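You operate a simulated robot arm through the tools that you are given. There is no shell and no other tool. Be economical: measure what you need, move in short steps, check, and stop when the job is done.

You are at the controls of a simulated two-armed robot. One attempt, no reset.

## Task
Bin both thawed berry lollies and slide their crate against the next crate.
Fine: they lie on the berry table; use the yellow waste tub and shut it again; a thawed lolly shows a dark wet ring.

Only the result counts: the job must be done as asked and must still hold three seconds after the hand-in. Knocking over, shifting, dropping, spilling or breaking anything else fails it.

## Robot
Two 7-joint arms with two-finger parallel grippers on one trunk, on a base that drives. Base frame: it is fixed to the floor where the robot stands at the start and does not move with it; the origin is under the middle of the robot, x ahead of it, y to its left, z up. Units: mm, rad, N and s.
The left shoulder is at the start at [70, 188, 1315], the right one opposite. With the tool pointing down near the work surface each hand reaches from about 100 to 360 mm from the robot's upright axis, wherever it stands, measured 20 degrees to its own side. Places, roughly: berry lolly [1000, -1500, 1000]; berry table top [800, -800, 900]; blue crate [4000, -750, 250]; cherry lolly [5750, -1250, 1000]; lime lolly [2500, -1750, 1000]; orange lolly [4250, -1250, 1000]; yellow tub lid [600, 0, 1000]. Payload 3.91 kg a hand.
The TCP of each hand is the grasp point between the finger pads, 30 mm short of the fingertips. In the tool frame z runs along the fingers and y along their closing line. Largest opening 110 mm; finger width 20, thickness 10; the body of the gripper, 48 by 112 mm, starts 55 mm behind the TCP.
Orientation is that of the tool frame in the base frame, as [roll, pitch, yaw] about the fixed x, y, z axes, in that order (R = Rz(yaw) Ry(pitch) Rx(roll)). With the fingers straight down and closing along the base's y, the tool's x points along the base's -x, its y along +y and its z along -z.

## Interface
- The arms move only by the tool apply_moves. It takes "left_motion", "right_motion" or both (then of equal length, played together; a hand with none holds still); each is a list of rows, each a list of 7 numbers: the shift along the base's x, y, z in units of 300 mm (1.0 is 300 mm), then the turn, a rotation vector about the base's x, y, z in units of 60 degrees (1.0 is 60 degrees), then the closure, from 0 (fully open) to 1 (shut). In form: [[x, y, z, rx, ry, rz, gripper], ...]. A call has 1 to 8 rows; each row is the pose to reach, as a shift and turn from the pose commanded when the call began. A call with a number of a shift or a turn outside -1 to 1 is refused whole. A row lasts 0.2 s, in which the tool goes at most 50 mm and 0.15 rad; a call with a longer step from one row to the next is refused whole, and so is a gripper value outside its range. A pose out of reach is approached as far as the arm can. The call stops where the force on the tool passes 90 N (or 10 N more than at its start, if that is more) or the arm is blocked; 0.2 s more then pass. Each finger travels about 72 mm/s and halts on what it meets, pressing with about 33 N; the grip force reading is that of the motor and also rises with nothing between the fingers. The clock runs only during rows and for 0.2 s after the last one: add rows that repeat a pose to give the fingers time. It gives the time, the measured TCP pose, the force on the tool (base axes), the opening and the grip force at its end, in the units of the frame above (readings bear some noise), with the torque about the TCP (base axes, N m) and any sound that the robot's microphone picked up.
- Cameras (640 x 400 px; columns grow to the right, rows downward): "scene" is now at [130.5, -33.1, 1540.7]; the picture's right is [-0.36, -0.93, -0.00], its down [-0.56, 0.22, -0.80] and it looks along [0.75, -0.29, -0.60] (base axes); focal length 214 px, centre (320, 200). "left" rides on the left gripper at [72, -17, -103] in its tool frame; the picture's right is [0.23, 0.97, 0.00], its down [-0.76, 0.18, -0.62] and it looks along [-0.61, 0.14, 0.78] (tool axes); focal length 222 px, centre (320, 200). "right" rides on the right gripper at [72, 17, -103] in its tool frame; the picture's right is [-0.23, 0.97, 0.00], its down [-0.76, -0.18, -0.62] and it looks along [-0.61, -0.14, 0.78] (tool axes); focal length 222 px, centre (320, 200). There is no depth. A picture from a camera that has moved, and an enlarged one, comes with that camera's place and axes in the base frame and with its lens.
- grab_frame(camera): a new picture of that camera. It takes no simulated time.
- raise_lower(by): slides the trunk up (or, below 0, down) by that many mm; the arms and the scene camera ride with it, the base frame stays. It gives what a move gives, with no picture.
- drive_base(legs): drives the robot by 1 to 6 legs, each [ahead, turn to the left] in mm and rad, along the robot's own axes; the way and the turn of a leg run together, so that a leg with both is an arc; at most 1500 mm and 3.142 rad a leg. The arms and the cameras ride along, it lands a little off, and it stops where it bumps. It gives what a move gives.
- pan_tilt(pan, tilt): turns the head with the scene camera to pan (to the left, within 1.501 rad either way) and tilt (down, from -0.506 to 1.204), counted from straight ahead of the robot. It gives what a move gives.
- inspect(camera, box): a new picture of the part [left, top, right, bottom] of that camera's present view, enlarged. It takes no simulated time.
- sign_off(): hands the job in; it is judged then, once.

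Go step by step. Nothing tells you exact positions but the pictures and the camera data: compare them with the known pose of the tool, close in by small moves and look again before you grip or let go. The budget is 120 turns and 92 pictures, counting those below and the enlarged ones. Unless the task says otherwise, let go and move clear before handing in, and close with one line.

The tools are called after "Emit:" as name(argument=value, ...) on one line, values as JSON. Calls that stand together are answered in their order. apply_moves: Moves the arms, as the interface text tells. Its arguments: {"type":"object","properties":{"left_motion":{"type":"array"},"right_motion":{"type":"array"}},"required":[]} The other tools are called the same way: raise_lower (by) slides the trunk up or down; drive_base (legs) drives the base; pan_tilt (pan, tilt) turns the head that bears the scene camera; grab_frame (camera) takes a picture; inspect (camera, box) takes an enlarged picture of a part of a camera's view; sign_off () hands the job in.

At the start:

```text
t: 0.0
left_position: [456.5, -31.5, 1458.6]
left_orientation: [3.141, 0.0, 3.141]
left_contact_force: [-0.4, 0.1, -0.3]
left_moment: [0.01, 0.02, -0.03]
left_width: 110.0
left_grip_force: 0.1
right_position: [340.8, -414.0, 1406.9]
right_orientation: [3.141, 0.0, 3.141]
right_contact_force: [-0.1, 0.1, 0.5]
right_moment: [0.01, -0.02, 0.02]
right_width: 110.0
right_grip_force: 0.0
trunk travel left (down, up): [-825.0, 115.0]
robot x, y, heading: [-0.3, -2.9, 0.004]
head pan, tilt: [-0.374, 0.642]
```

scene: 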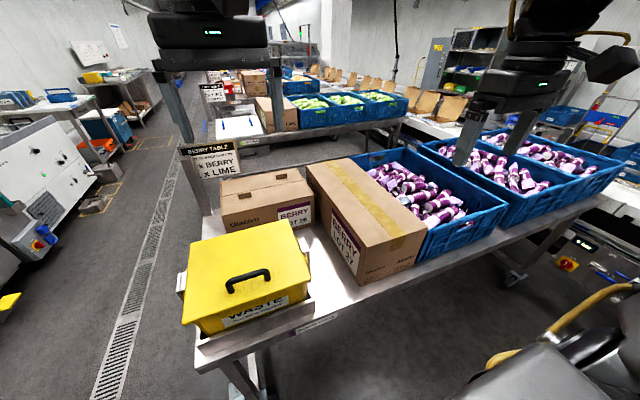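
right: 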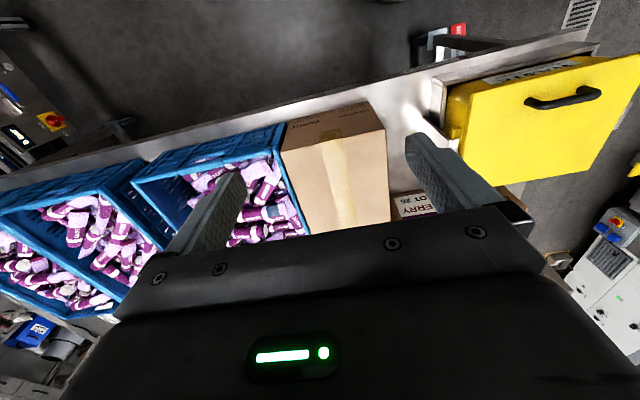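
left: 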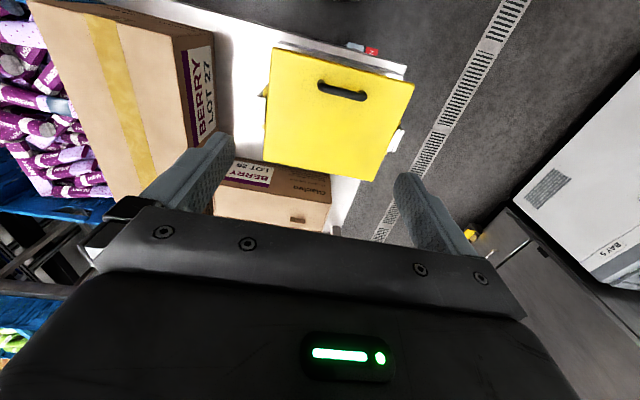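

The yellow tub is near me at about [510, 30], with cartons beyond it and berry crates to the right. I'll enlarge the crates to look for lollies with wet rings.

Emit:
inspect(camera="scene", box=[340, 120, 640, 300])

Emit:
inspect(camera="scene", box=[160, 200, 340, 360])

```text
2.13 times, centred on (490, 210) of scene
camera zoom: at [130.5, -33.1, 1540.7], right [-0.36, -0.93, 0.0], down [-0.56, 0.22, -0.8], along [0.75, -0.29, -0.6], focal length 458 px, centre (-43, 179)
```

zoom: 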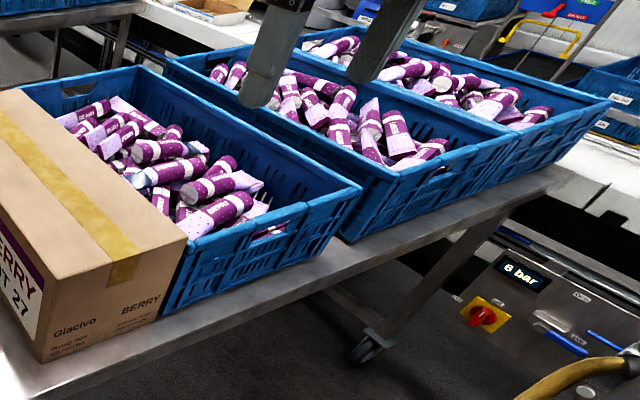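

```text
2.50 times, centred on (250, 280) of scene
camera zoom: at [130.5, -33.1, 1540.7], right [-0.36, -0.93, 0.0], down [-0.56, 0.22, -0.8], along [0.75, -0.29, -0.6], focal length 536 px, centre (495, 0)
```

zoom: 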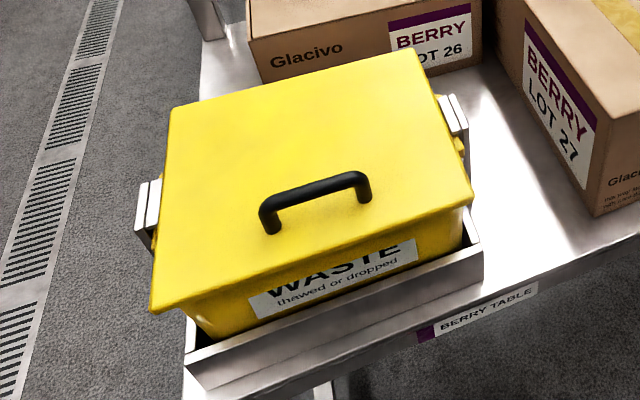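

Table edge runs along y at x≈415; the lid spans about x 475–745, y −140–190 with a bar handle at x≈512. I'll look closer at the tub's fittings and at the crate contents from the hand cameras.

Emit:
inspect(camera="left", box=[220, 20, 440, 200])

Emit:
inspect(camera="right", box=[0, 100, 320, 300])

Emit:
pan_tilt(pan=-0.2, tilt=1.2)

Emit:
grab_frame(camera="scene")

```text
2.22 times, centred on (330, 110) of left
camera zoom: at [385.3, -47.7, 1562.5], right [-0.23, 0.97, 0.0], down [0.76, 0.18, 0.62], along [0.61, 0.14, -0.78], focal length 494 px, centre (298, 400)
```

zoom: 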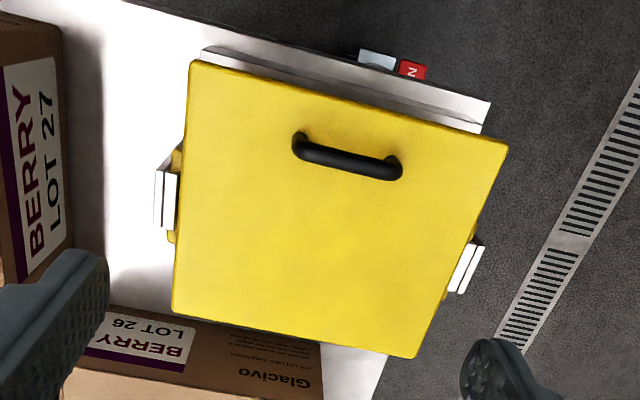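

```text
2.00 times, centred on (160, 200) of right
camera zoom: at [268.6, -398.2, 1509.3], right [0.23, 0.97, 0.0], down [0.76, -0.18, 0.62], along [0.61, -0.14, -0.78], focal length 444 px, centre (640, 200)
```

zoom: 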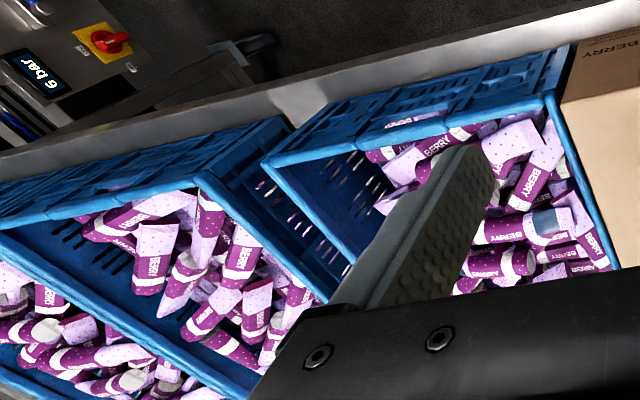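

```text
t: 1.0
left_position: [454.7, -31.1, 1457.4]
left_orientation: [3.141, -0.001, -3.141]
left_contact_force: [0.5, 0.0, -0.9]
left_moment: [0.0, 0.03, 0.0]
left_width: 110.1
left_grip_force: 0.0
right_position: [340.0, -415.0, 1406.1]
right_orientation: [3.138, 0.0, -3.141]
right_contact_force: [-0.3, 0.6, -0.1]
right_moment: [-0.04, -0.01, 0.0]
right_width: 109.9
right_grip_force: 0.1
trunk travel left (down, up): [-825.0, 115.0]
robot x, y, heading: [-1.3, -0.8, 0.0]
head pan, tilt: [-0.201, 1.201]
```

```text
84 pictures are left
camera scene: at [104.2, -12.7, 1499.8], right [-0.2, -0.98, 0.0], down [-0.91, 0.19, -0.36], along [0.36, -0.07, -0.93], focal length 214 px, centre (320, 200)
```

scene: 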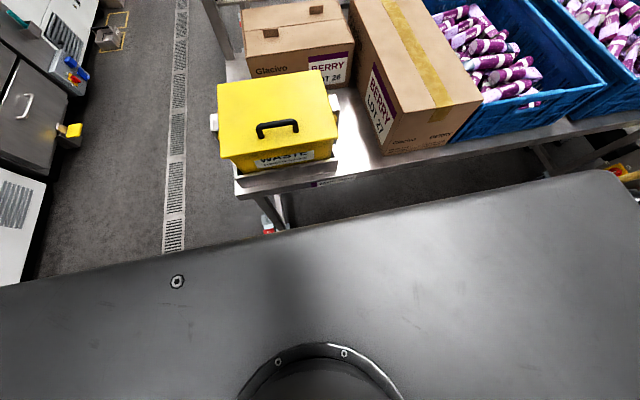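

One lolly in the nearest crate shows a grey band. Before driving I'll check what stands to my right.

Emit:
pan_tilt(pan=-1.3, tilt=0.6)

Emit:
grab_frame(camera="scene")

```text
t: 2.3
left_position: [455.3, -31.8, 1457.5]
left_orientation: [3.141, 0.0, -3.141]
left_contact_force: [0.2, -0.7, 0.4]
left_moment: [-0.01, 0.01, 0.04]
left_width: 109.9
left_grip_force: 0.2
right_position: [340.4, -414.7, 1405.2]
right_orientation: [3.139, 0.0, -3.141]
right_contact_force: [0.0, 0.5, -0.3]
right_moment: [0.03, 0.02, 0.03]
right_width: 109.7
right_grip_force: 0.1
trunk travel left (down, up): [-825.0, 115.0]
robot x, y, heading: [0.9, -0.2, 0.001]
head pan, tilt: [-1.3, 0.6]
```

```text
83 pictures are left
camera scene: at [73.1, -86.6, 1544.3], right [-0.96, -0.27, 0.0], down [-0.15, 0.54, -0.82], along [0.22, -0.79, -0.57], focal length 214 px, centre (320, 200)
```

scene: 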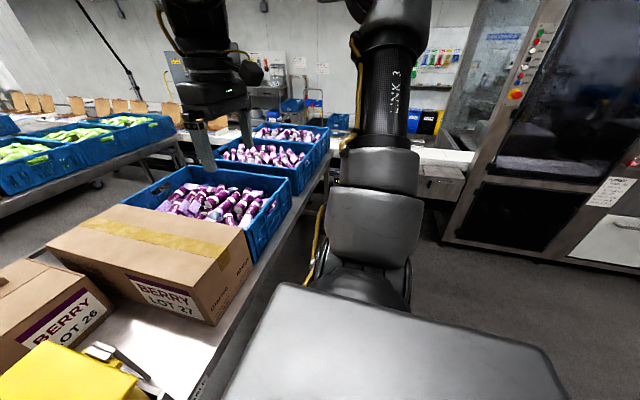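

The way to my right is clear (the yellow hose is on my own arm). I'll turn right, drive along the table by 700 mm and turn back to face the crates.

Emit:
drive_base(legs=[[0, -1.5708], [700, 0], [0, 1.5708]])

Emit:
pan_tilt(pan=0.0, tilt=0.75)

Emit:
grab_frame(camera="scene")

Emit:
grab_frame(camera="left")

Emit:
grab_frame(camera="right")

```text
t: 13.8
left_position: [437.3, -747.0, 1457.9]
left_orientation: [3.141, -0.001, 3.111]
left_contact_force: [1.0, -0.7, 0.5]
left_moment: [0.04, 0.01, -0.01]
left_width: 109.8
left_grip_force: 0.0
right_position: [311.0, -1125.5, 1405.8]
right_orientation: [3.141, -0.001, 3.111]
right_contact_force: [-0.2, -0.3, 0.1]
right_moment: [-0.01, 0.01, 0.02]
right_width: 110.1
right_grip_force: 0.1
trunk travel left (down, up): [-825.0, 115.0]
robot x, y, heading: [-16.3, -697.0, -0.031]
head pan, tilt: [-1.3, 0.6]
```

```text
t: 15.3
left_position: [436.9, -745.8, 1457.6]
left_orientation: [3.141, -0.001, 3.113]
left_contact_force: [-0.5, -0.6, -0.2]
left_moment: [0.01, 0.01, 0.01]
left_width: 109.7
left_grip_force: 0.1
right_position: [311.4, -1125.4, 1406.0]
right_orientation: [3.14, 0.0, 3.113]
right_contact_force: [0.1, 0.7, 0.0]
right_moment: [0.02, 0.01, -0.02]
right_width: 110.1
right_grip_force: 0.1
trunk travel left (down, up): [-825.0, 115.0]
robot x, y, heading: [-16.9, -699.7, -0.034]
head pan, tilt: [0.0, 0.75]
```

```text
82 pictures are left
camera scene: at [114.7, -706.5, 1531.5], right [-0.03, -1.0, 0.0], down [-0.68, 0.02, -0.73], along [0.73, -0.02, -0.68], focal length 214 px, centre (320, 200)
```

scene: 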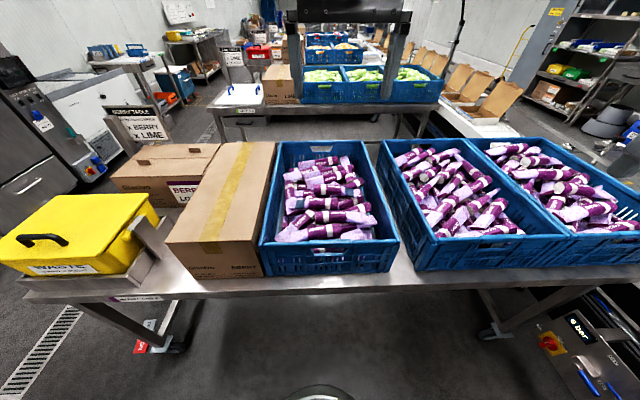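

```text
81 pictures are left
camera left: at [366.2, -760.1, 1562.4], right [-0.2, 0.98, 0.0], down [0.77, 0.16, 0.62], along [0.61, 0.12, -0.78], focal length 222 px, centre (320, 200)
```

left: 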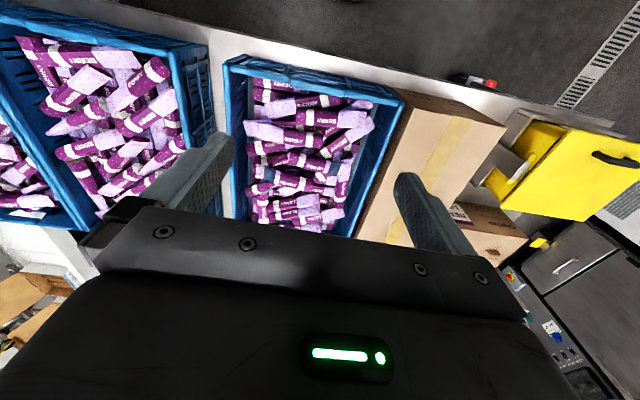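

```text
80 pictures are left
camera right: at [239.4, -1107.1, 1509.3], right [0.26, 0.97, 0.0], down [0.76, -0.2, 0.62], along [0.6, -0.16, -0.78], focal length 222 px, centre (320, 200)
```

right: 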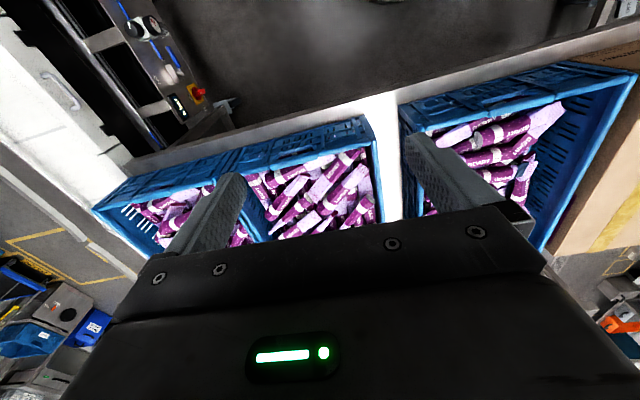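

Now I face the crates: crate 1 stands beside the tall carton with a gap to crate 2, which touches crate 3. I'll zoom in for wet rings.

Emit:
inspect(camera="scene", box=[250, 135, 410, 275])

Emit:
inspect(camera="scene", box=[370, 125, 640, 275])

Emit:
inspect(camera="left", box=[215, 50, 415, 250])

Emit:
inspect(camera="left", box=[0, 10, 220, 230])

```text
2.86 times, centred on (330, 205) of scene
camera zoom: at [114.7, -706.5, 1531.5], right [-0.03, -1.0, 0.0], down [-0.68, 0.02, -0.73], along [0.73, -0.02, -0.68], focal length 613 px, centre (291, 186)
```

zoom: 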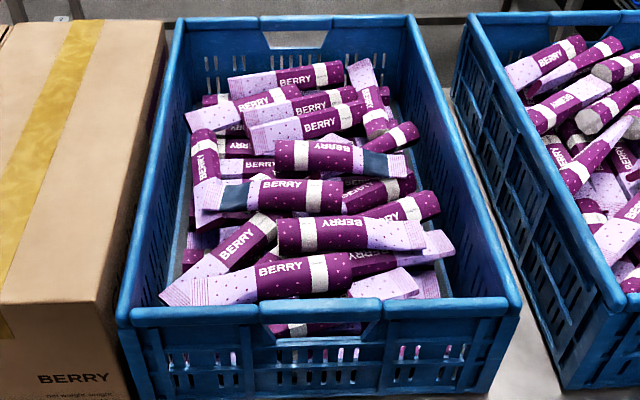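

```text
2.37 times, centred on (505, 200) of scene
camera zoom: at [114.7, -706.5, 1531.5], right [-0.03, -1.0, 0.0], down [-0.68, 0.02, -0.73], along [0.73, -0.02, -0.68], focal length 508 px, centre (-118, 200)
```

zoom: 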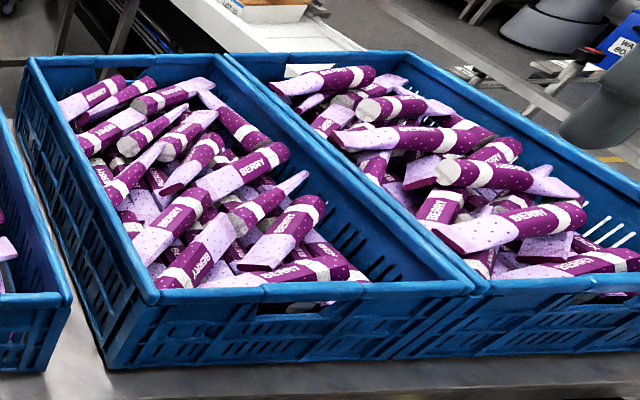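

```text
2.00 times, centred on (315, 150) of left
camera zoom: at [366.2, -760.1, 1562.4], right [-0.2, 0.98, 0.0], down [0.77, 0.16, 0.62], along [0.61, 0.12, -0.78], focal length 444 px, centre (330, 300)
```

zoom: 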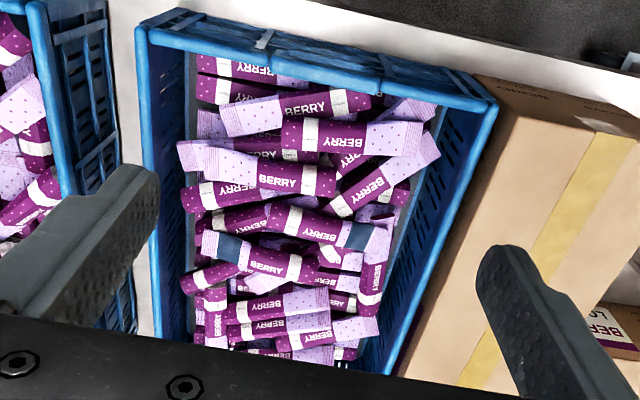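

```text
1.82 times, centred on (110, 120) of left
camera zoom: at [366.2, -760.1, 1562.4], right [-0.2, 0.98, 0.0], down [0.77, 0.16, 0.62], along [0.61, 0.12, -0.78], focal length 404 px, centre (702, 346)
```

zoom: 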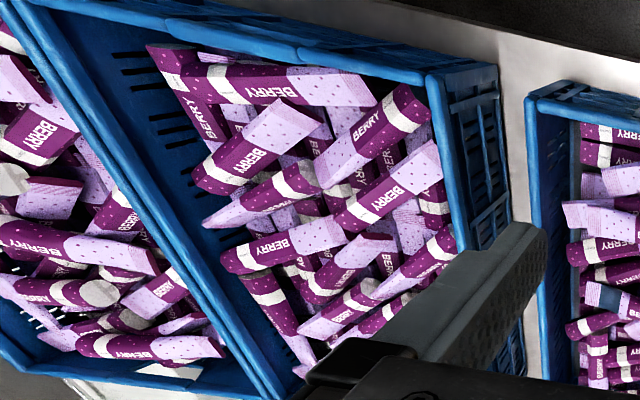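

Both thawed lollies are in crate 1: ring A at about [753, −848, 976] and ring B at about [688, −651, 983]; crate 1 spans y −932…−547, with a gap of about 100 mm to crate 2. Before approaching I'll tip the left hand back to see my base against the table edge.

Emit:
apply_moves(left_motion=[[0, 0, 0, 0, 0.13, 0, 0], [0, 0, 0, 0, 0.26, 0, 0], [0, 0, 0, 0, 0.39, 0, 0], [0, 0, 0, 0, 0.52, 0, 0], [0, 0, 0, 0, 0.65, 0, 0], [0, 0, 0, 0, 0.78, 0, 0]])

Emit:
grab_frame(camera="left")

```text
t: 16.7
left_position: [435.0, -710.3, 1416.6]
left_orientation: [-3.108, -0.819, 3.099]
left_contact_force: [0.3, 0.5, 0.7]
left_moment: [-0.03, 0.01, 0.02]
left_width: 110.0
left_grip_force: 0.0
left hand out of reach, approached as far as the arm can: row 5, 6
right_position: [311.7, -1122.9, 1406.8]
right_orientation: [-3.139, 0.0, 3.113]
right_contact_force: [-0.7, 0.3, 0.5]
right_moment: [-0.02, 0.0, 0.0]
right_width: 109.8
right_grip_force: 0.2
trunk travel left (down, up): [-825.0, 115.0]
robot x, y, heading: [-12.7, -701.1, -0.031]
head pan, tilt: [0.0, 0.75]
```

```text
75 pictures are left
camera left: at [462.0, -724.1, 1541.6], right [-0.14, 0.98, 0.14], down [0.98, 0.16, -0.14], along [-0.15, 0.12, -0.98], focal length 222 px, centre (320, 200)
```

left: 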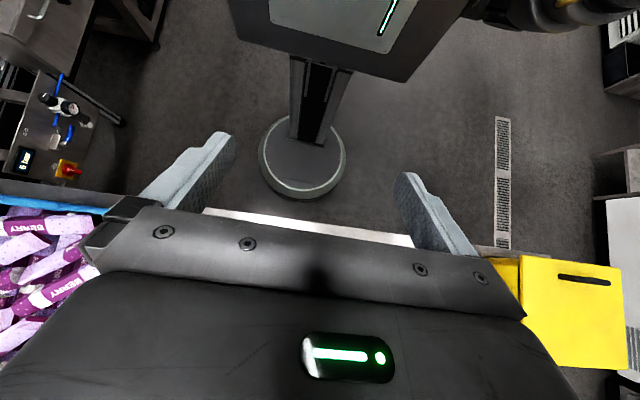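

The base is a low round disc with a slim column, so it can slide under the open table until the column nears the edge. I'll raise the trunk for clearance, bring the left hand back and creep forward.

Emit:
apply_moves(left_motion=[[0, 0, 0, 0, 0.0, 0, 0]])

Emit:
raise_lower(by=100)

Emit:
drive_base(legs=[[180, 0.03]])

Emit:
grab_frame(camera="left")

Emit:
grab_frame(camera="scene")

```text
t: 17.1
left_position: [431.7, -714.0, 1417.3]
left_orientation: [-3.112, -0.816, 3.099]
left_contact_force: [-0.5, 0.3, 0.0]
left_moment: [-0.06, 0.0, 0.02]
left_width: 110.0
left_grip_force: 0.1
right_position: [310.8, -1125.4, 1405.0]
right_orientation: [3.14, 0.0, 3.112]
right_contact_force: [-0.1, -0.3, -0.1]
right_moment: [-0.02, -0.01, -0.02]
right_width: 110.1
right_grip_force: 0.1
trunk travel left (down, up): [-825.0, 115.0]
robot x, y, heading: [-15.8, -704.5, -0.026]
head pan, tilt: [0.0, 0.75]
```

```text
t: 18.4
left_position: [432.6, -714.3, 1517.1]
left_orientation: [-3.11, -0.816, 3.101]
left_contact_force: [0.2, 0.7, -0.7]
left_moment: [0.02, 0.0, 0.0]
left_width: 109.9
left_grip_force: 0.0
right_position: [310.9, -1124.9, 1505.0]
right_orientation: [3.138, -0.002, 3.113]
right_contact_force: [0.1, -0.9, -0.5]
right_moment: [0.01, 0.01, 0.0]
right_width: 110.2
right_grip_force: 0.0
trunk travel left (down, up): [-925.0, 15.0]
robot x, y, heading: [-17.0, -701.4, -0.027]
head pan, tilt: [0.0, 0.75]
```

```text
t: 19.9
left_position: [608.6, -701.2, 1517.6]
left_orientation: [-3.115, -0.813, 3.133]
left_contact_force: [-0.7, -0.1, -0.2]
left_moment: [-0.02, -0.05, -0.01]
left_width: 110.1
left_grip_force: 0.1
right_position: [500.8, -1116.3, 1507.6]
right_orientation: [3.14, 0.005, -3.137]
right_contact_force: [-0.7, -0.7, 0.3]
right_moment: [0.02, 0.0, -0.01]
right_width: 109.9
right_grip_force: 0.0
trunk travel left (down, up): [-925.0, 15.0]
robot x, y, heading: [163.7, -705.2, 0.001]
head pan, tilt: [0.0, 0.75]
```

```text
74 pictures are left
camera left: at [635.8, -714.4, 1643.9], right [-0.17, 0.98, 0.14], down [0.97, 0.19, -0.13], along [-0.15, 0.12, -0.98], focal length 222 px, centre (320, 200)
```

left: 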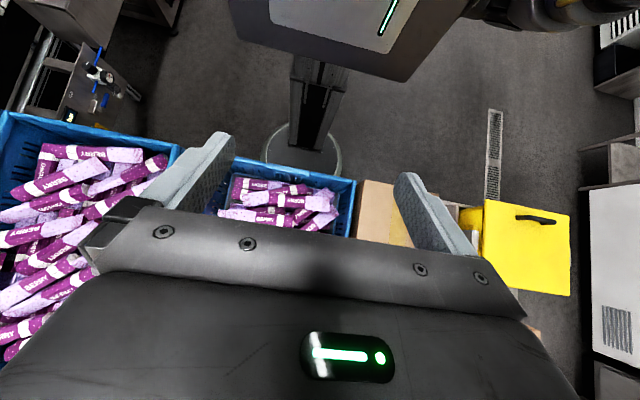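

```text
73 pictures are left
camera scene: at [290.1, -704.5, 1632.0], right [0.0, -1.0, 0.0], down [-0.68, 0.0, -0.73], along [0.73, 0.0, -0.68], focal length 214 px, centre (320, 200)
```

scene: 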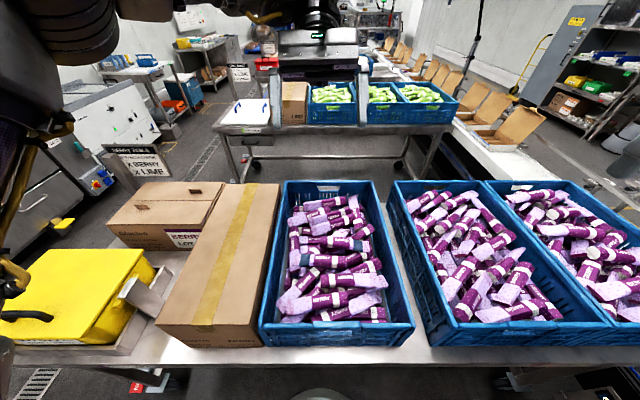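

The column sits about 130 mm behind my axis and the disc passes under the table, so the axis may go to about x=440. The torso clears the crates. I'll drive 270 mm more and straighten the left hand.

Emit:
drive_base(legs=[[270, 0]])

Emit:
grab_frame(camera="left")

Emit:
apply_moves(left_motion=[[0, 0.1, 0, 0, -0.13, 0, 0], [0, 0.2, 0, 0, -0.26, 0, 0], [0, 0.3, 0, 0, -0.39, 0, 0], [0, 0.4, 0, 0, -0.52, 0, 0], [0, 0.5, 0, 0, -0.65, 0, 0], [0, 0.5, 0, 0, -0.78, 0, 0]])

```text
t: 21.9
left_position: [879.2, -701.0, 1518.9]
left_orientation: [-3.11, -0.813, 3.13]
left_contact_force: [-0.4, 0.1, 0.2]
left_moment: [0.02, 0.01, 0.02]
left_width: 110.0
left_grip_force: 0.0
right_position: [769.3, -1115.4, 1506.9]
right_orientation: [3.139, 0.003, -3.137]
right_contact_force: [-1.0, -0.2, 0.4]
right_moment: [0.02, -0.02, -0.01]
right_width: 109.8
right_grip_force: 0.0
trunk travel left (down, up): [-925.0, 15.0]
robot x, y, heading: [433.7, -705.9, 0.002]
head pan, tilt: [0.0, 0.75]
```

```text
72 pictures are left
camera left: at [905.1, -713.9, 1643.9], right [-0.17, 0.98, 0.14], down [0.97, 0.19, -0.13], along [-0.15, 0.12, -0.98], focal length 222 px, centre (320, 200)
```

left: 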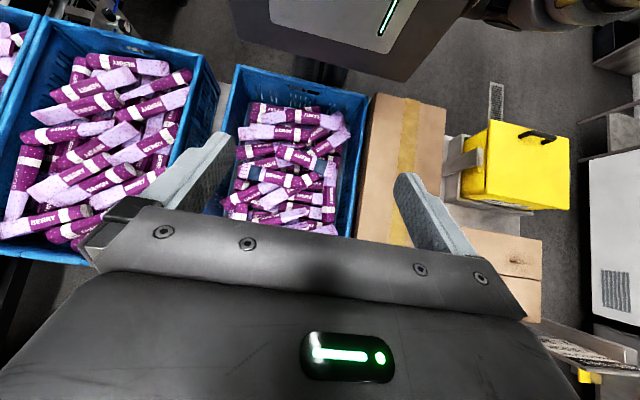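

```text
t: 23.3
left_position: [924.9, -562.1, 1593.8]
left_orientation: [-3.122, -0.004, 3.132]
left_contact_force: [0.2, 0.1, 0.3]
left_moment: [0.04, -0.03, -0.05]
left_width: 109.9
left_grip_force: 0.0
left hand out of reach, approached as far as the arm can: row 4, 5, 6
right_position: [771.0, -1117.0, 1506.9]
right_orientation: [3.139, 0.006, -3.138]
right_contact_force: [-0.5, 0.1, 0.0]
right_moment: [0.03, -0.02, 0.01]
right_width: 109.9
right_grip_force: 0.0
trunk travel left (down, up): [-925.0, 15.0]
robot x, y, heading: [434.6, -703.0, 0.004]
head pan, tilt: [0.0, 0.75]
```

Now the crate lies directly in front. I'll bring the right hand above crate 1, turning it so the fingers close along x across the lollies.

Emit:
apply_moves(right_motion=[[0, 0.14, -0.05, 0, 0, -0.13, 0], [0, 0.28, -0.1, 0, 0, -0.26, 0], [0, 0.42, -0.15, 0, 0, -0.39, 0], [0, 0.56, -0.2, 0, 0, -0.52, 0], [0, 0.7, -0.25, 0, 0, -0.65, 0], [0, 0.84, -0.3, 0, 0, -0.78, 0], [0, 0.98, -0.35, 0, 0, -0.91, 0], [0, 1.0, -0.45, 0, 0, -1.0, 0]])

Emit:
apply_moves(right_motion=[[0, 0, -0.14, 0, 0, -0.12, 0], [0, 0, -0.28, 0, 0, -0.24, 0], [0, 0, -0.42, 0, 0, -0.36, 0], [0, 0, -0.55, 0, 0, -0.5, 0]])

Emit:
grab_frame(camera="right")

Emit:
grab_frame(camera="scene")

```text
t: 25.1
left_position: [924.1, -564.3, 1593.8]
left_orientation: [-3.121, -0.005, 3.129]
left_contact_force: [-0.8, 0.1, 0.0]
left_moment: [0.04, 0.0, 0.0]
left_width: 109.7
left_grip_force: 0.1
right_position: [802.3, -1135.1, 1526.8]
right_orientation: [3.097, -0.013, 2.21]
right_contact_force: [0.2, 0.7, -0.7]
right_moment: [0.01, -0.02, 0.03]
right_width: 110.2
right_grip_force: 0.1
right hand out of reach, approached as far as the arm can: row 3, 4, 5, 6, 7, 8
trunk travel left (down, up): [-925.0, 15.0]
robot x, y, heading: [432.3, -700.2, 0.001]
head pan, tilt: [0.0, 0.75]
```

```text
t: 26.1
left_position: [933.5, -559.0, 1589.5]
left_orientation: [-3.119, -0.012, 3.134]
left_contact_force: [1.5, 0.3, -0.1]
left_moment: [-0.05, 0.03, 0.0]
left_width: 110.0
left_grip_force: 0.1
right_position: [868.1, -1267.0, 1503.6]
right_orientation: [3.088, -0.007, 1.737]
right_contact_force: [1.2, 0.4, -0.4]
right_moment: [-0.01, 0.07, 0.01]
right_width: 110.1
right_grip_force: 0.0
right hand out of reach, approached as far as the arm can: row 1, 2, 3, 4
trunk travel left (down, up): [-925.0, 15.0]
robot x, y, heading: [432.5, -701.1, 0.004]
head pan, tilt: [0.0, 0.75]
```

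```text
71 pictures are left
camera right: at [868.0, -1196.5, 1607.4], right [1.0, -0.06, 0.05], down [-0.08, -0.79, 0.61], along [0.0, -0.61, -0.79], focal length 222 px, centre (320, 200)
```

right: 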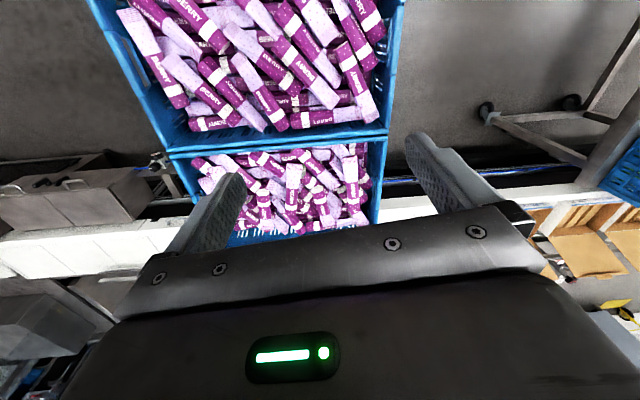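

```text
70 pictures are left
camera scene: at [569.4, -700.8, 1630.9], right [0.0, -1.0, 0.0], down [-0.68, 0.0, -0.73], along [0.73, 0.0, -0.68], focal length 214 px, centre (320, 200)
```

scene: 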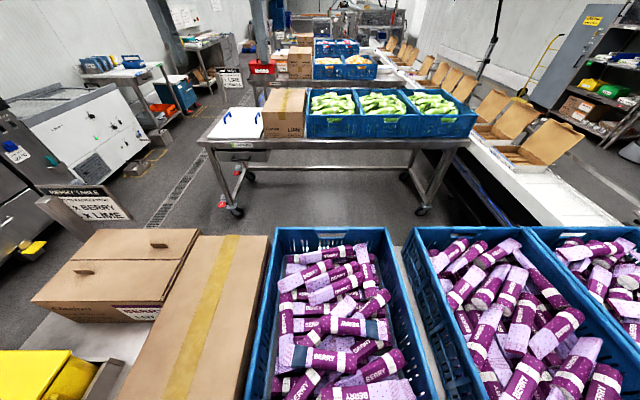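

The clockwise turn ran the right arm out of reach. I'll turn it back the other way and see where the hand settles.

Emit:
apply_moves(right_motion=[[0, 0, 0, 0, 0, 0.14, 0], [0, 0, 0, 0, 0, 0.28, 0], [0, 0, 0, 0, 0, 0.42, 0], [0, 0, 0, 0, 0, 0.56, 0], [0, 0, 0, 0, 0, 0.7, 0], [0, 0, 0, 0, 0, 0.84, 0], [0, 0, 0, 0, 0, 0.98, 0], [0, 0, 0, 0, 0, 1.0, 0]])

```text
t: 27.9
left_position: [928.3, -562.3, 1591.8]
left_orientation: [-3.12, -0.007, 3.134]
left_contact_force: [0.1, 0.3, 1.1]
left_moment: [0.03, 0.01, 0.01]
left_width: 110.3
left_grip_force: 0.1
right_position: [861.6, -1269.9, 1491.0]
right_orientation: [3.082, -0.004, 2.79]
right_contact_force: [-0.3, 0.2, 0.3]
right_moment: [-0.02, 0.0, 0.03]
right_width: 110.4
right_grip_force: 0.1
right hand out of reach, approached as far as the arm can: row 2, 3, 4, 5, 6, 7, 8
trunk travel left (down, up): [-925.0, 15.0]
robot x, y, heading: [432.1, -704.0, -0.001]
head pan, tilt: [0.0, 0.75]
```

The commanded pose follows the reached one. I'll now bring the hand back in toward the crate without turning.

Emit:
apply_moves(right_motion=[[-0.05, 0.12, -0.05, 0, 0, 0, 0], [-0.1, 0.24, -0.1, 0, 0, 0, 0], [-0.15, 0.36, -0.15, 0, 0, 0, 0], [-0.2, 0.48, -0.2, 0, 0, 0, 0], [-0.25, 0.6, -0.25, 0, 0, 0, 0], [-0.3, 0.72, -0.3, 0, 0, 0, 0], [-0.35, 0.84, -0.35, 0, 0, 0, 0], [-0.4, 0.96, -0.4, 0, 0, 0, 0]])

```text
t: 29.7
left_position: [927.8, -562.0, 1591.9]
left_orientation: [-3.12, -0.008, 3.132]
left_contact_force: [-0.6, 0.3, 0.0]
left_moment: [0.0, 0.04, 0.01]
left_width: 109.9
left_grip_force: 0.1
right_position: [777.9, -1084.2, 1417.5]
right_orientation: [3.083, -0.006, 2.787]
right_contact_force: [-0.4, -0.9, -0.5]
right_moment: [0.02, -0.01, -0.01]
right_width: 110.2
right_grip_force: 0.1
right hand out of reach, approached as far as the arm can: row 6, 7, 8
trunk travel left (down, up): [-925.0, 15.0]
robot x, y, heading: [433.9, -700.5, 0.002]
head pan, tilt: [0.0, 0.75]
```

Emit:
apply_moves(right_motion=[[-0.05, 0, -0.14, 0, 0, 0, 0], [-0.1, 0, -0.28, 0, 0, 0, 0], [-0.15, 0, -0.42, 0, 0, 0, 0], [-0.2, 0, -0.56, 0, 0, 0, 0]])

Emit:
apply_moves(right_motion=[[0, 0.15, 0, 0, 0, 0, 0], [0, 0.3, 0, 0, 0, 0, 0], [0, 0.45, 0, 0, 0, 0, 0], [0, 0.6, 0, 0, 0, 0, 0], [0, 0.75, 0, 0, 0, 0, 0]])

```text
t: 30.7
left_position: [931.6, -563.9, 1591.4]
left_orientation: [-3.125, -0.01, 3.132]
left_contact_force: [0.6, -0.1, 0.5]
left_moment: [0.03, 0.01, -0.01]
left_width: 110.1
left_grip_force: 0.1
right_position: [744.0, -1106.4, 1248.3]
right_orientation: [3.081, -0.011, 2.788]
right_contact_force: [-0.2, -0.5, -1.2]
right_moment: [0.02, 0.0, 0.06]
right_width: 109.9
right_grip_force: 0.1
right hand out of reach, approached as far as the arm can: row 1, 2, 3, 4
trunk travel left (down, up): [-925.0, 15.0]
robot x, y, heading: [431.4, -702.3, 0.002]
head pan, tilt: [0.0, 0.75]
```

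```text
t: 31.9
left_position: [926.8, -562.8, 1592.0]
left_orientation: [-3.122, -0.007, 3.131]
left_contact_force: [-0.3, 0.8, 0.0]
left_moment: [0.02, 0.0, -0.03]
left_width: 109.8
left_grip_force: 0.2
right_position: [741.3, -1105.2, 1249.6]
right_orientation: [3.083, -0.009, 2.789]
right_contact_force: [-0.4, -0.1, -0.2]
right_moment: [0.0, -0.02, -0.02]
right_width: 110.0
right_grip_force: 0.1
right hand out of reach, approached as far as the arm can: row 1, 2, 3, 4, 5
trunk travel left (down, up): [-925.0, 15.0]
robot x, y, heading: [430.7, -698.2, 0.003]
head pan, tilt: [0.0, 0.75]
```

The arm is caught at a joint limit in this turn. I'll turn the hand back to its original yaw and beyond, moving inward again.

Emit:
apply_moves(right_motion=[[0, 0, 0, 0, 0, 0.13, 0], [0, 0, 0, 0, 0, 0.26, 0], [0, 0, 0, 0, 0, 0.39, 0], [0, 0.1, 0, 0, 0, 0.5, 0], [0, 0.2, 0, 0, 0, 0.62, 0], [0, 0.3, 0, 0, 0, 0.74, 0], [0, 0.4, 0, 0, 0, 0.86, 0], [0, 0.5, 0, 0, 0, 0.98, 0]])

Emit:
apply_moves(right_motion=[[0, 0.15, 0, 0, 0, 0, 0], [0, 0.3, 0, 0, 0, 0, 0], [0, 0.45, 0, 0, 0, 0, 0]])

```text
t: 33.7
left_position: [928.7, -559.3, 1591.1]
left_orientation: [-3.121, -0.007, 3.134]
left_contact_force: [-0.8, 0.3, -0.2]
left_moment: [-0.03, 0.02, -0.01]
left_width: 110.2
left_grip_force: 0.1
right_position: [778.0, -956.2, 1255.1]
right_orientation: [3.082, -0.01, -2.468]
right_contact_force: [0.5, 0.7, 0.9]
right_moment: [-0.02, 0.01, 0.01]
right_width: 109.9
right_grip_force: 0.0
right hand out of reach, approached as far as the arm can: row 4, 5, 6, 7, 8
trunk travel left (down, up): [-925.0, 15.0]
robot x, y, heading: [427.8, -697.8, 0.002]
head pan, tilt: [0.0, 0.75]
```

```text
t: 34.5
left_position: [925.5, -561.9, 1593.1]
left_orientation: [-3.12, -0.006, 3.134]
left_contact_force: [-0.7, -0.1, 0.8]
left_moment: [-0.01, 0.0, 0.0]
left_width: 110.0
left_grip_force: 0.1
right_position: [776.5, -892.7, 1259.5]
right_orientation: [3.082, -0.005, -2.469]
right_contact_force: [0.7, 0.9, -0.4]
right_moment: [-0.01, -0.01, 0.0]
right_width: 109.8
right_grip_force: 0.0
right hand out of reach, approached as far as the arm can: row 2, 3
trunk travel left (down, up): [-925.0, 15.0]
robot x, y, heading: [434.1, -701.3, -0.001]
head pan, tilt: [0.0, 0.75]
```

Turning anticlockwise frees the arm. I'll complete the quarter turn while moving inward.

Emit:
apply_moves(right_motion=[[0, 0, 0, 0, 0, 0.13, 0], [0, 0.04, 0, 0, 0, 0.26, 0], [0, 0.08, 0, 0, 0, 0.39, 0], [0, 0.12, 0, 0, 0, 0.5, 0], [0, 0.16, 0, 0, 0, 0.62, 0], [0, 0.2, 0, 0, 0, 0.74, 0], [0, 0.25, 0, 0, 0, 0.857, 0]])

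Emit:
grab_frame(camera="right")

```text
t: 36.1
left_position: [933.3, -562.3, 1589.3]
left_orientation: [-3.121, -0.01, 3.132]
left_contact_force: [1.3, -1.0, -0.9]
left_moment: [0.0, 0.02, 0.03]
left_width: 110.0
left_grip_force: 0.1
right_position: [796.4, -900.7, 1308.7]
right_orientation: [3.077, -0.005, -1.641]
right_contact_force: [0.1, 0.6, 0.5]
right_moment: [0.03, 0.05, -0.05]
right_width: 109.6
right_grip_force: 0.0
right hand out of reach, approached as far as the arm can: row 2, 3, 4, 5, 6, 7
trunk travel left (down, up): [-925.0, 15.0]
robot x, y, heading: [434.5, -700.1, 0.004]
head pan, tilt: [0.0, 0.75]
```

```text
69 pictures are left
camera right: at [781.5, -972.0, 1413.2], right [-0.95, 0.3, 0.06], down [0.27, 0.75, 0.61], along [0.14, 0.6, -0.79], focal length 222 px, centre (320, 200)
```

right: 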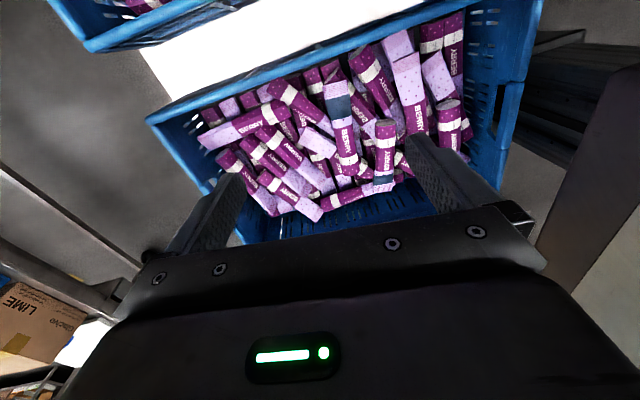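

The target should lie about 20° to the right and 300 mm out. I'll draw the hand in, creep 35 mm ahead with a slight left turn.

Emit:
drive_base(legs=[[38, 0.1]])

Emit:
apply_moves(right_motion=[[-0.15, 0, 0, 0, 0, 0, 0], [-0.25, 0.1, 0, 0, 0, 0, 0], [-0.25, 0.23, 0, 0, 0, 0, 0], [-0.25, 0.3, -0.1, 0, 0, 0, 0], [-0.25, 0.3, -0.25, 0, 0, 0, 0]])

```text
t: 37.0
left_position: [936.9, -518.1, 1596.8]
left_orientation: [-3.124, 0.003, -3.051]
left_contact_force: [-0.8, -0.2, 1.2]
left_moment: [0.03, -0.07, 0.0]
left_width: 110.3
left_grip_force: 0.0
right_position: [836.5, -866.0, 1312.1]
right_orientation: [3.093, 0.001, -1.544]
right_contact_force: [-0.3, -0.3, 0.2]
right_moment: [0.02, -0.02, 0.05]
right_width: 110.0
right_grip_force: 0.1
trunk travel left (down, up): [-925.0, 15.0]
robot x, y, heading: [473.6, -700.6, 0.098]
head pan, tilt: [0.0, 0.75]
```

```text
t: 38.2
left_position: [948.1, -511.1, 1593.3]
left_orientation: [-3.122, -0.005, -3.053]
left_contact_force: [0.1, -0.3, 0.9]
left_moment: [-0.01, 0.0, 0.0]
left_width: 109.9
left_grip_force: 0.0
right_position: [832.1, -875.6, 1273.7]
right_orientation: [3.084, -0.004, -1.543]
right_contact_force: [1.0, 0.6, 0.1]
right_moment: [-0.01, 0.01, 0.02]
right_width: 110.0
right_grip_force: 0.0
right hand out of reach, approached as far as the arm can: row 1, 2, 3, 4, 5
trunk travel left (down, up): [-925.0, 15.0]
robot x, y, heading: [466.9, -702.9, 0.102]
head pan, tilt: [0.0, 0.75]
```

Even pulling inward fails at this yaw, so a wrist or elbow joint is at its stop. I'll turn the right hand back to its native yaw and test the inward reach there.

Emit:
apply_moves(right_motion=[[0, -0.05, 0, 0, 0, -0.14, 0], [0, -0.1, 0, 0, 0, -0.28, 0], [0, -0.15, 0, 0, 0, -0.42, 0], [0, -0.2, 0, 0, 0, -0.56, 0], [0, -0.2, 0, 0, 0, -0.7, 0], [0, -0.2, 0, 0, 0, -0.84, 0], [0, -0.2, 0, 0, 0, -0.98, 0]])

Emit:
apply_moves(right_motion=[[-0.1, 0, 0, 0.01, 0, -0.14, 0], [-0.2, 0, 0, 0.02, 0, -0.28, 0], [-0.3, 0, 0, 0.03, 0, -0.42, 0], [-0.4, 0.05, 0, 0.04, 0, -0.48, 0], [-0.4, 0.15, 0, 0.05, 0, -0.48, 0]])

```text
t: 39.8
left_position: [947.9, -513.0, 1593.2]
left_orientation: [-3.123, -0.006, -3.053]
left_contact_force: [0.1, 0.3, 0.8]
left_moment: [-0.02, -0.03, 0.03]
left_width: 109.8
left_grip_force: 0.1
right_position: [838.2, -938.3, 1275.6]
right_orientation: [3.082, -0.005, -2.575]
right_contact_force: [0.6, 0.1, -0.2]
right_moment: [-0.03, 0.03, 0.01]
right_width: 110.0
right_grip_force: 0.1
right hand out of reach, approached as far as the arm can: row 3, 4, 5, 6, 7
trunk travel left (down, up): [-925.0, 15.0]
robot x, y, heading: [468.8, -701.6, 0.096]
head pan, tilt: [0.0, 0.75]
```

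```text
t: 41.0
left_position: [949.5, -511.2, 1592.5]
left_orientation: [-3.121, -0.004, -3.052]
left_contact_force: [-0.1, -0.1, 0.2]
left_moment: [-0.02, 0.0, -0.01]
left_width: 109.8
left_grip_force: 0.2
right_position: [837.1, -983.0, 1295.5]
right_orientation: [3.036, 0.01, -3.07]
right_contact_force: [-1.0, 0.4, -0.2]
right_moment: [0.01, 0.01, 0.0]
right_width: 109.9
right_grip_force: 0.1
right hand out of reach, approached as far as the arm can: row 1, 2, 3, 4, 5
trunk travel left (down, up): [-925.0, 15.0]
robot x, y, heading: [470.5, -698.4, 0.099]
head pan, tilt: [0.0, 0.75]
```

That looks like a fold limit: the wrist is too high, close to the shoulder. Lower hands should be freer, so I'll go down to about z 1150 and pull inward there.

Emit:
apply_moves(right_motion=[[0, 0, -0.15, -0.03, 0, 0, 0], [0, 0, -0.3, -0.06, 0, 0, 0], [0, 0, -0.45, -0.09, 0, 0, 0]])

Emit:
apply_moves(right_motion=[[-0.1, 0.05, 0, 0, 0, 0, 0], [-0.2, 0.1, 0, 0, 0, 0, 0], [-0.3, 0.2, 0, 0, 0, 0, 0]])

```text
t: 41.8
left_position: [948.7, -512.6, 1593.3]
left_orientation: [-3.122, -0.005, -3.053]
left_contact_force: [0.2, 0.0, -0.6]
left_moment: [0.02, 0.0, 0.01]
left_width: 110.0
left_grip_force: 0.1
right_position: [838.0, -995.5, 1156.2]
right_orientation: [3.125, 0.006, -3.07]
right_contact_force: [0.5, 0.6, 0.2]
right_moment: [0.02, 0.01, 0.02]
right_width: 109.8
right_grip_force: 0.1
right hand out of reach, approached as far as the arm can: row 1, 2, 3
trunk travel left (down, up): [-925.0, 15.0]
robot x, y, heading: [470.3, -699.4, 0.099]
head pan, tilt: [0.0, 0.75]
```

```text
t: 42.6
left_position: [946.3, -512.6, 1593.2]
left_orientation: [-3.123, -0.004, -3.051]
left_contact_force: [-0.3, 0.0, 0.2]
left_moment: [0.03, 0.03, -0.01]
left_width: 109.7
left_grip_force: 0.1
right_position: [832.1, -993.5, 1138.3]
right_orientation: [3.125, 0.007, -3.069]
right_contact_force: [-1.1, -1.2, 0.3]
right_moment: [0.0, -0.03, -0.01]
right_width: 109.9
right_grip_force: 0.1
right hand out of reach, approached as far as the arm can: row 1, 2, 3
trunk travel left (down, up): [-925.0, 15.0]
robot x, y, heading: [467.1, -702.3, 0.103]
head pan, tilt: [0.0, 0.75]
```

The right arm still won't fold in. I'll test how the left arm behaves moving down and inward.

Emit:
apply_moves(left_motion=[[-0.05, 0, -0.14, 0, 0, 0, 0], [-0.1, 0, -0.28, 0, 0, 0, 0], [-0.15, 0, -0.42, 0, 0, 0, 0], [-0.2, 0, -0.56, 0, 0, 0, 0], [-0.25, 0, -0.7, 0, 0, 0, 0], [-0.3, 0, -0.84, 0, 0, 0, 0], [-0.35, 0, -0.98, 0, 0, 0, 0], [-0.45, 0, -1.0, 0, 0, 0, 0]])

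Emit:
grab_frame(camera="scene")

```text
t: 44.4
left_position: [1075.1, -569.6, 1459.2]
left_orientation: [-3.123, -0.008, -3.052]
left_contact_force: [0.3, -0.7, -1.1]
left_moment: [0.03, 0.05, 0.01]
left_width: 110.1
left_grip_force: 0.0
left hand out of reach, approached as far as the arm can: row 1, 2, 3, 4, 5, 6, 7, 8
right_position: [834.5, -994.3, 1137.0]
right_orientation: [3.123, 0.004, -3.069]
right_contact_force: [0.7, -0.4, -0.4]
right_moment: [0.03, 0.01, 0.02]
right_width: 109.9
right_grip_force: 0.0
trunk travel left (down, up): [-925.0, 15.0]
robot x, y, heading: [471.5, -700.9, 0.102]
head pan, tilt: [0.0, 0.75]
```

```text
68 pictures are left
camera scene: at [605.2, -690.6, 1631.1], right [0.1, -0.99, 0.0], down [-0.68, -0.07, -0.73], along [0.73, 0.07, -0.68], focal length 214 px, centre (320, 200)
```

scene: 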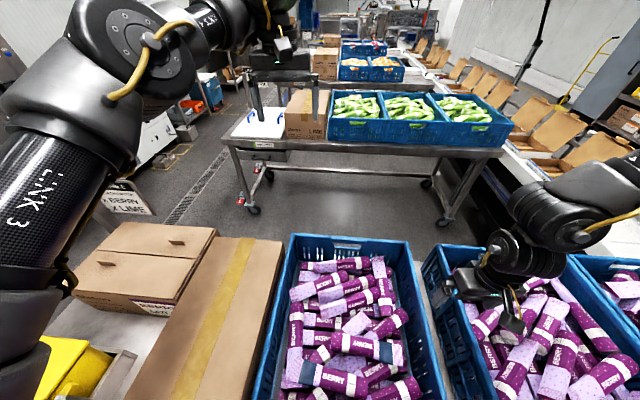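

The left hand slid outward instead, so the arms behave as if stuck on joint stops. I'll probe which direction is free by tilting the tools, left fingers forward and right fingers inward.

Emit:
apply_moves(left_motion=[[0, 0, 0, 0, -0.13, 0, 0], [0, 0, 0, 0, -0.26, 0, 0], [0, 0, 0, 0, -0.39, 0, 0], [-0.12, 0, 0, 0, -0.39, 0, 0], [-0.24, 0, -0.1, 0, -0.39, 0, 0], [-0.36, 0, -0.2, 0, -0.39, 0, 0]], right_motion=[[0, 0, 0, 0, -0.13, 0, 0], [0, 0, 0, 0, -0.26, 0, 0], [0, 0, 0, 0, -0.39, 0, 0], [-0.1, 0.05, 0.05, 0, -0.39, 0, 0], [-0.2, 0.1, 0.1, 0, -0.39, 0, 0], [-0.3, 0.2, 0.15, 0, -0.39, 0, 0]])

```text
t: 45.8
left_position: [1105.1, -624.9, 1525.2]
left_orientation: [-3.026, 0.342, -3.05]
left_contact_force: [1.1, 0.6, 0.2]
left_moment: [-0.04, 0.01, -0.04]
left_width: 110.0
left_grip_force: 0.1
left hand out of reach, approached as far as the arm can: row 1, 2, 3, 4, 5, 6
right_position: [886.3, -998.9, 1109.8]
right_orientation: [-3.125, 0.411, -3.064]
right_contact_force: [-0.1, -0.2, -0.2]
right_moment: [0.01, 0.03, -0.03]
right_width: 110.0
right_grip_force: 0.2
right hand out of reach, approached as far as the arm can: row 1, 2, 3, 4, 5, 6
trunk travel left (down, up): [-925.0, 15.0]
robot x, y, heading: [467.6, -701.1, 0.103]
head pan, tilt: [0.0, 0.75]
```

Tilting the fingers forward pushes both hands outward, so the wrist bend looks limited and the forearms may be too steep. I'll look at the right arm's shape.

Emit:
pan_tilt(pan=-0.9, tilt=0.6)

Emit:
grab_frame(camera="scene")

Emit:
pan_tilt(pan=0.9, tilt=0.4)

Emit:
grab_frame(camera="scene")

```text
t: 47.0
left_position: [1104.1, -626.9, 1525.0]
left_orientation: [-3.029, 0.342, -3.049]
left_contact_force: [1.0, 0.8, -0.3]
left_moment: [0.0, 0.01, 0.01]
left_width: 110.1
left_grip_force: 0.0
right_position: [886.8, -1000.0, 1110.9]
right_orientation: [-3.126, 0.413, -3.065]
right_contact_force: [0.7, -0.2, -0.8]
right_moment: [0.01, -0.01, -0.02]
right_width: 110.1
right_grip_force: 0.1
trunk travel left (down, up): [-925.0, 15.0]
robot x, y, heading: [471.3, -698.7, 0.105]
head pan, tilt: [-0.901, 0.6]
```

```text
67 pictures are left
camera scene: at [580.7, -760.2, 1644.3], right [-0.72, -0.7, 0.0], down [-0.39, 0.4, -0.82], along [0.58, -0.59, -0.57], focal length 214 px, centre (320, 200)
```

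scene: 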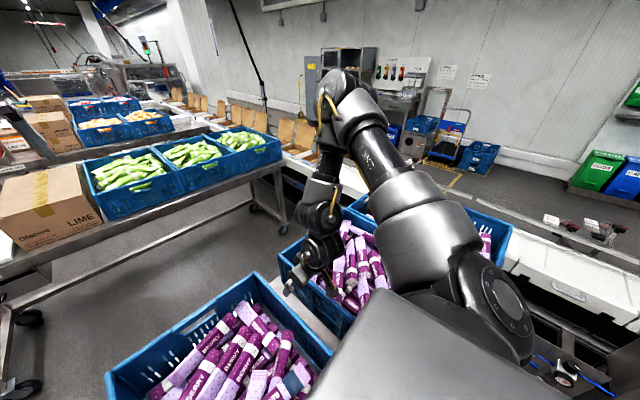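

```text
t: 48.8
left_position: [1103.6, -628.1, 1526.2]
left_orientation: [-3.027, 0.341, -3.049]
left_contact_force: [-0.5, -0.4, -0.3]
left_moment: [-0.02, 0.0, 0.04]
left_width: 110.1
left_grip_force: 0.0
right_position: [886.6, -1000.2, 1110.4]
right_orientation: [-3.125, 0.412, -3.067]
right_contact_force: [0.0, 0.8, 0.0]
right_moment: [-0.03, 0.0, 0.0]
right_width: 110.2
right_grip_force: 0.2
trunk travel left (down, up): [-925.0, 15.0]
robot x, y, heading: [469.1, -703.5, 0.106]
head pan, tilt: [0.901, 0.4]
```

```text
66 pictures are left
camera scene: at [568.6, -619.1, 1662.6], right [0.84, -0.54, 0.0], down [-0.21, -0.33, -0.92], along [0.5, 0.78, -0.39], focal length 214 px, centre (320, 200)
```

scene: 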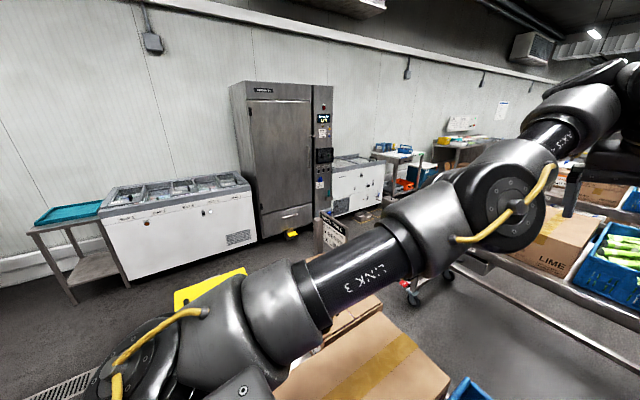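

The upper arms reach out level with forearms hanging down, so at table height a hand must be about 350–450 mm from its shoulder: I stand too close. I'll lift and straighten the right hand, then back off about 165 mm.

Emit:
apply_moves(left_motion=[[0, 0, 0, 0, 0.11, 0, 0], [0, 0, 0, 0, 0.22, 0, 0], [0, 0, 0, 0, 0.33, 0, 0], [-0.1, 0.1, 0, 0, 0.33, 0, 0], [-0.2, 0.2, 0, 0, 0.33, 0, 0], [-0.2, 0.3, 0, 0, 0.33, 0, 0]], right_motion=[[0, 0, 0.12, 0, 0.13, 0, 0], [0, 0, 0.24, 0, 0.26, 0, 0], [0, 0, 0.36, 0, 0.39, 0, 0], [0, 0, 0.48, 0, 0.39, 0, 0], [0, 0, 0.6, 0, 0.39, 0, 0], [0, 0, 0.6, 0, 0.39, 0, 0]])

Emit:
drive_base(legs=[[-165, -0.05]])

Emit:
pan_tilt(pan=-0.1, tilt=0.8)

```text
t: 50.2
left_position: [1047.3, -536.7, 1521.6]
left_orientation: [-3.06, -0.003, -3.053]
left_contact_force: [0.2, 0.7, -0.6]
left_moment: [-0.02, 0.04, -0.03]
left_width: 110.1
left_grip_force: 0.1
left hand out of reach, approached as far as the arm can: row 2, 3
right_position: [888.3, -999.7, 1290.3]
right_orientation: [3.13, 0.004, -3.075]
right_contact_force: [-0.4, 0.9, -0.8]
right_moment: [-0.01, 0.02, -0.01]
right_width: 110.0
right_grip_force: 0.1
trunk travel left (down, up): [-925.0, 15.0]
robot x, y, heading: [472.1, -700.2, 0.101]
head pan, tilt: [0.901, 0.4]
```

```text
t: 51.6
left_position: [892.2, -577.3, 1522.1]
left_orientation: [-3.059, -0.002, -3.104]
left_contact_force: [0.7, -0.4, -0.1]
left_moment: [-0.01, 0.02, 0.0]
left_width: 110.1
left_grip_force: 0.1
right_position: [708.3, -1034.8, 1289.6]
right_orientation: [3.127, 0.006, -3.123]
right_contact_force: [0.5, 0.0, -0.4]
right_moment: [-0.03, 0.0, -0.02]
right_width: 110.1
right_grip_force: 0.0
trunk travel left (down, up): [-925.0, 15.0]
robot x, y, heading: [303.7, -714.8, 0.052]
head pan, tilt: [0.901, 0.4]
```

```text
t: 52.9
left_position: [890.7, -575.5, 1523.2]
left_orientation: [-3.058, -0.002, -3.104]
left_contact_force: [-0.4, -0.2, 0.3]
left_moment: [0.0, 0.0, 0.0]
left_width: 109.7
left_grip_force: 0.2
right_position: [707.9, -1034.2, 1289.4]
right_orientation: [3.13, 0.004, -3.122]
right_contact_force: [-0.5, -0.7, 0.4]
right_moment: [-0.01, 0.0, -0.01]
right_width: 110.2
right_grip_force: 0.1
trunk travel left (down, up): [-925.0, 15.0]
robot x, y, heading: [305.2, -710.9, 0.056]
head pan, tilt: [-0.099, 0.799]
```

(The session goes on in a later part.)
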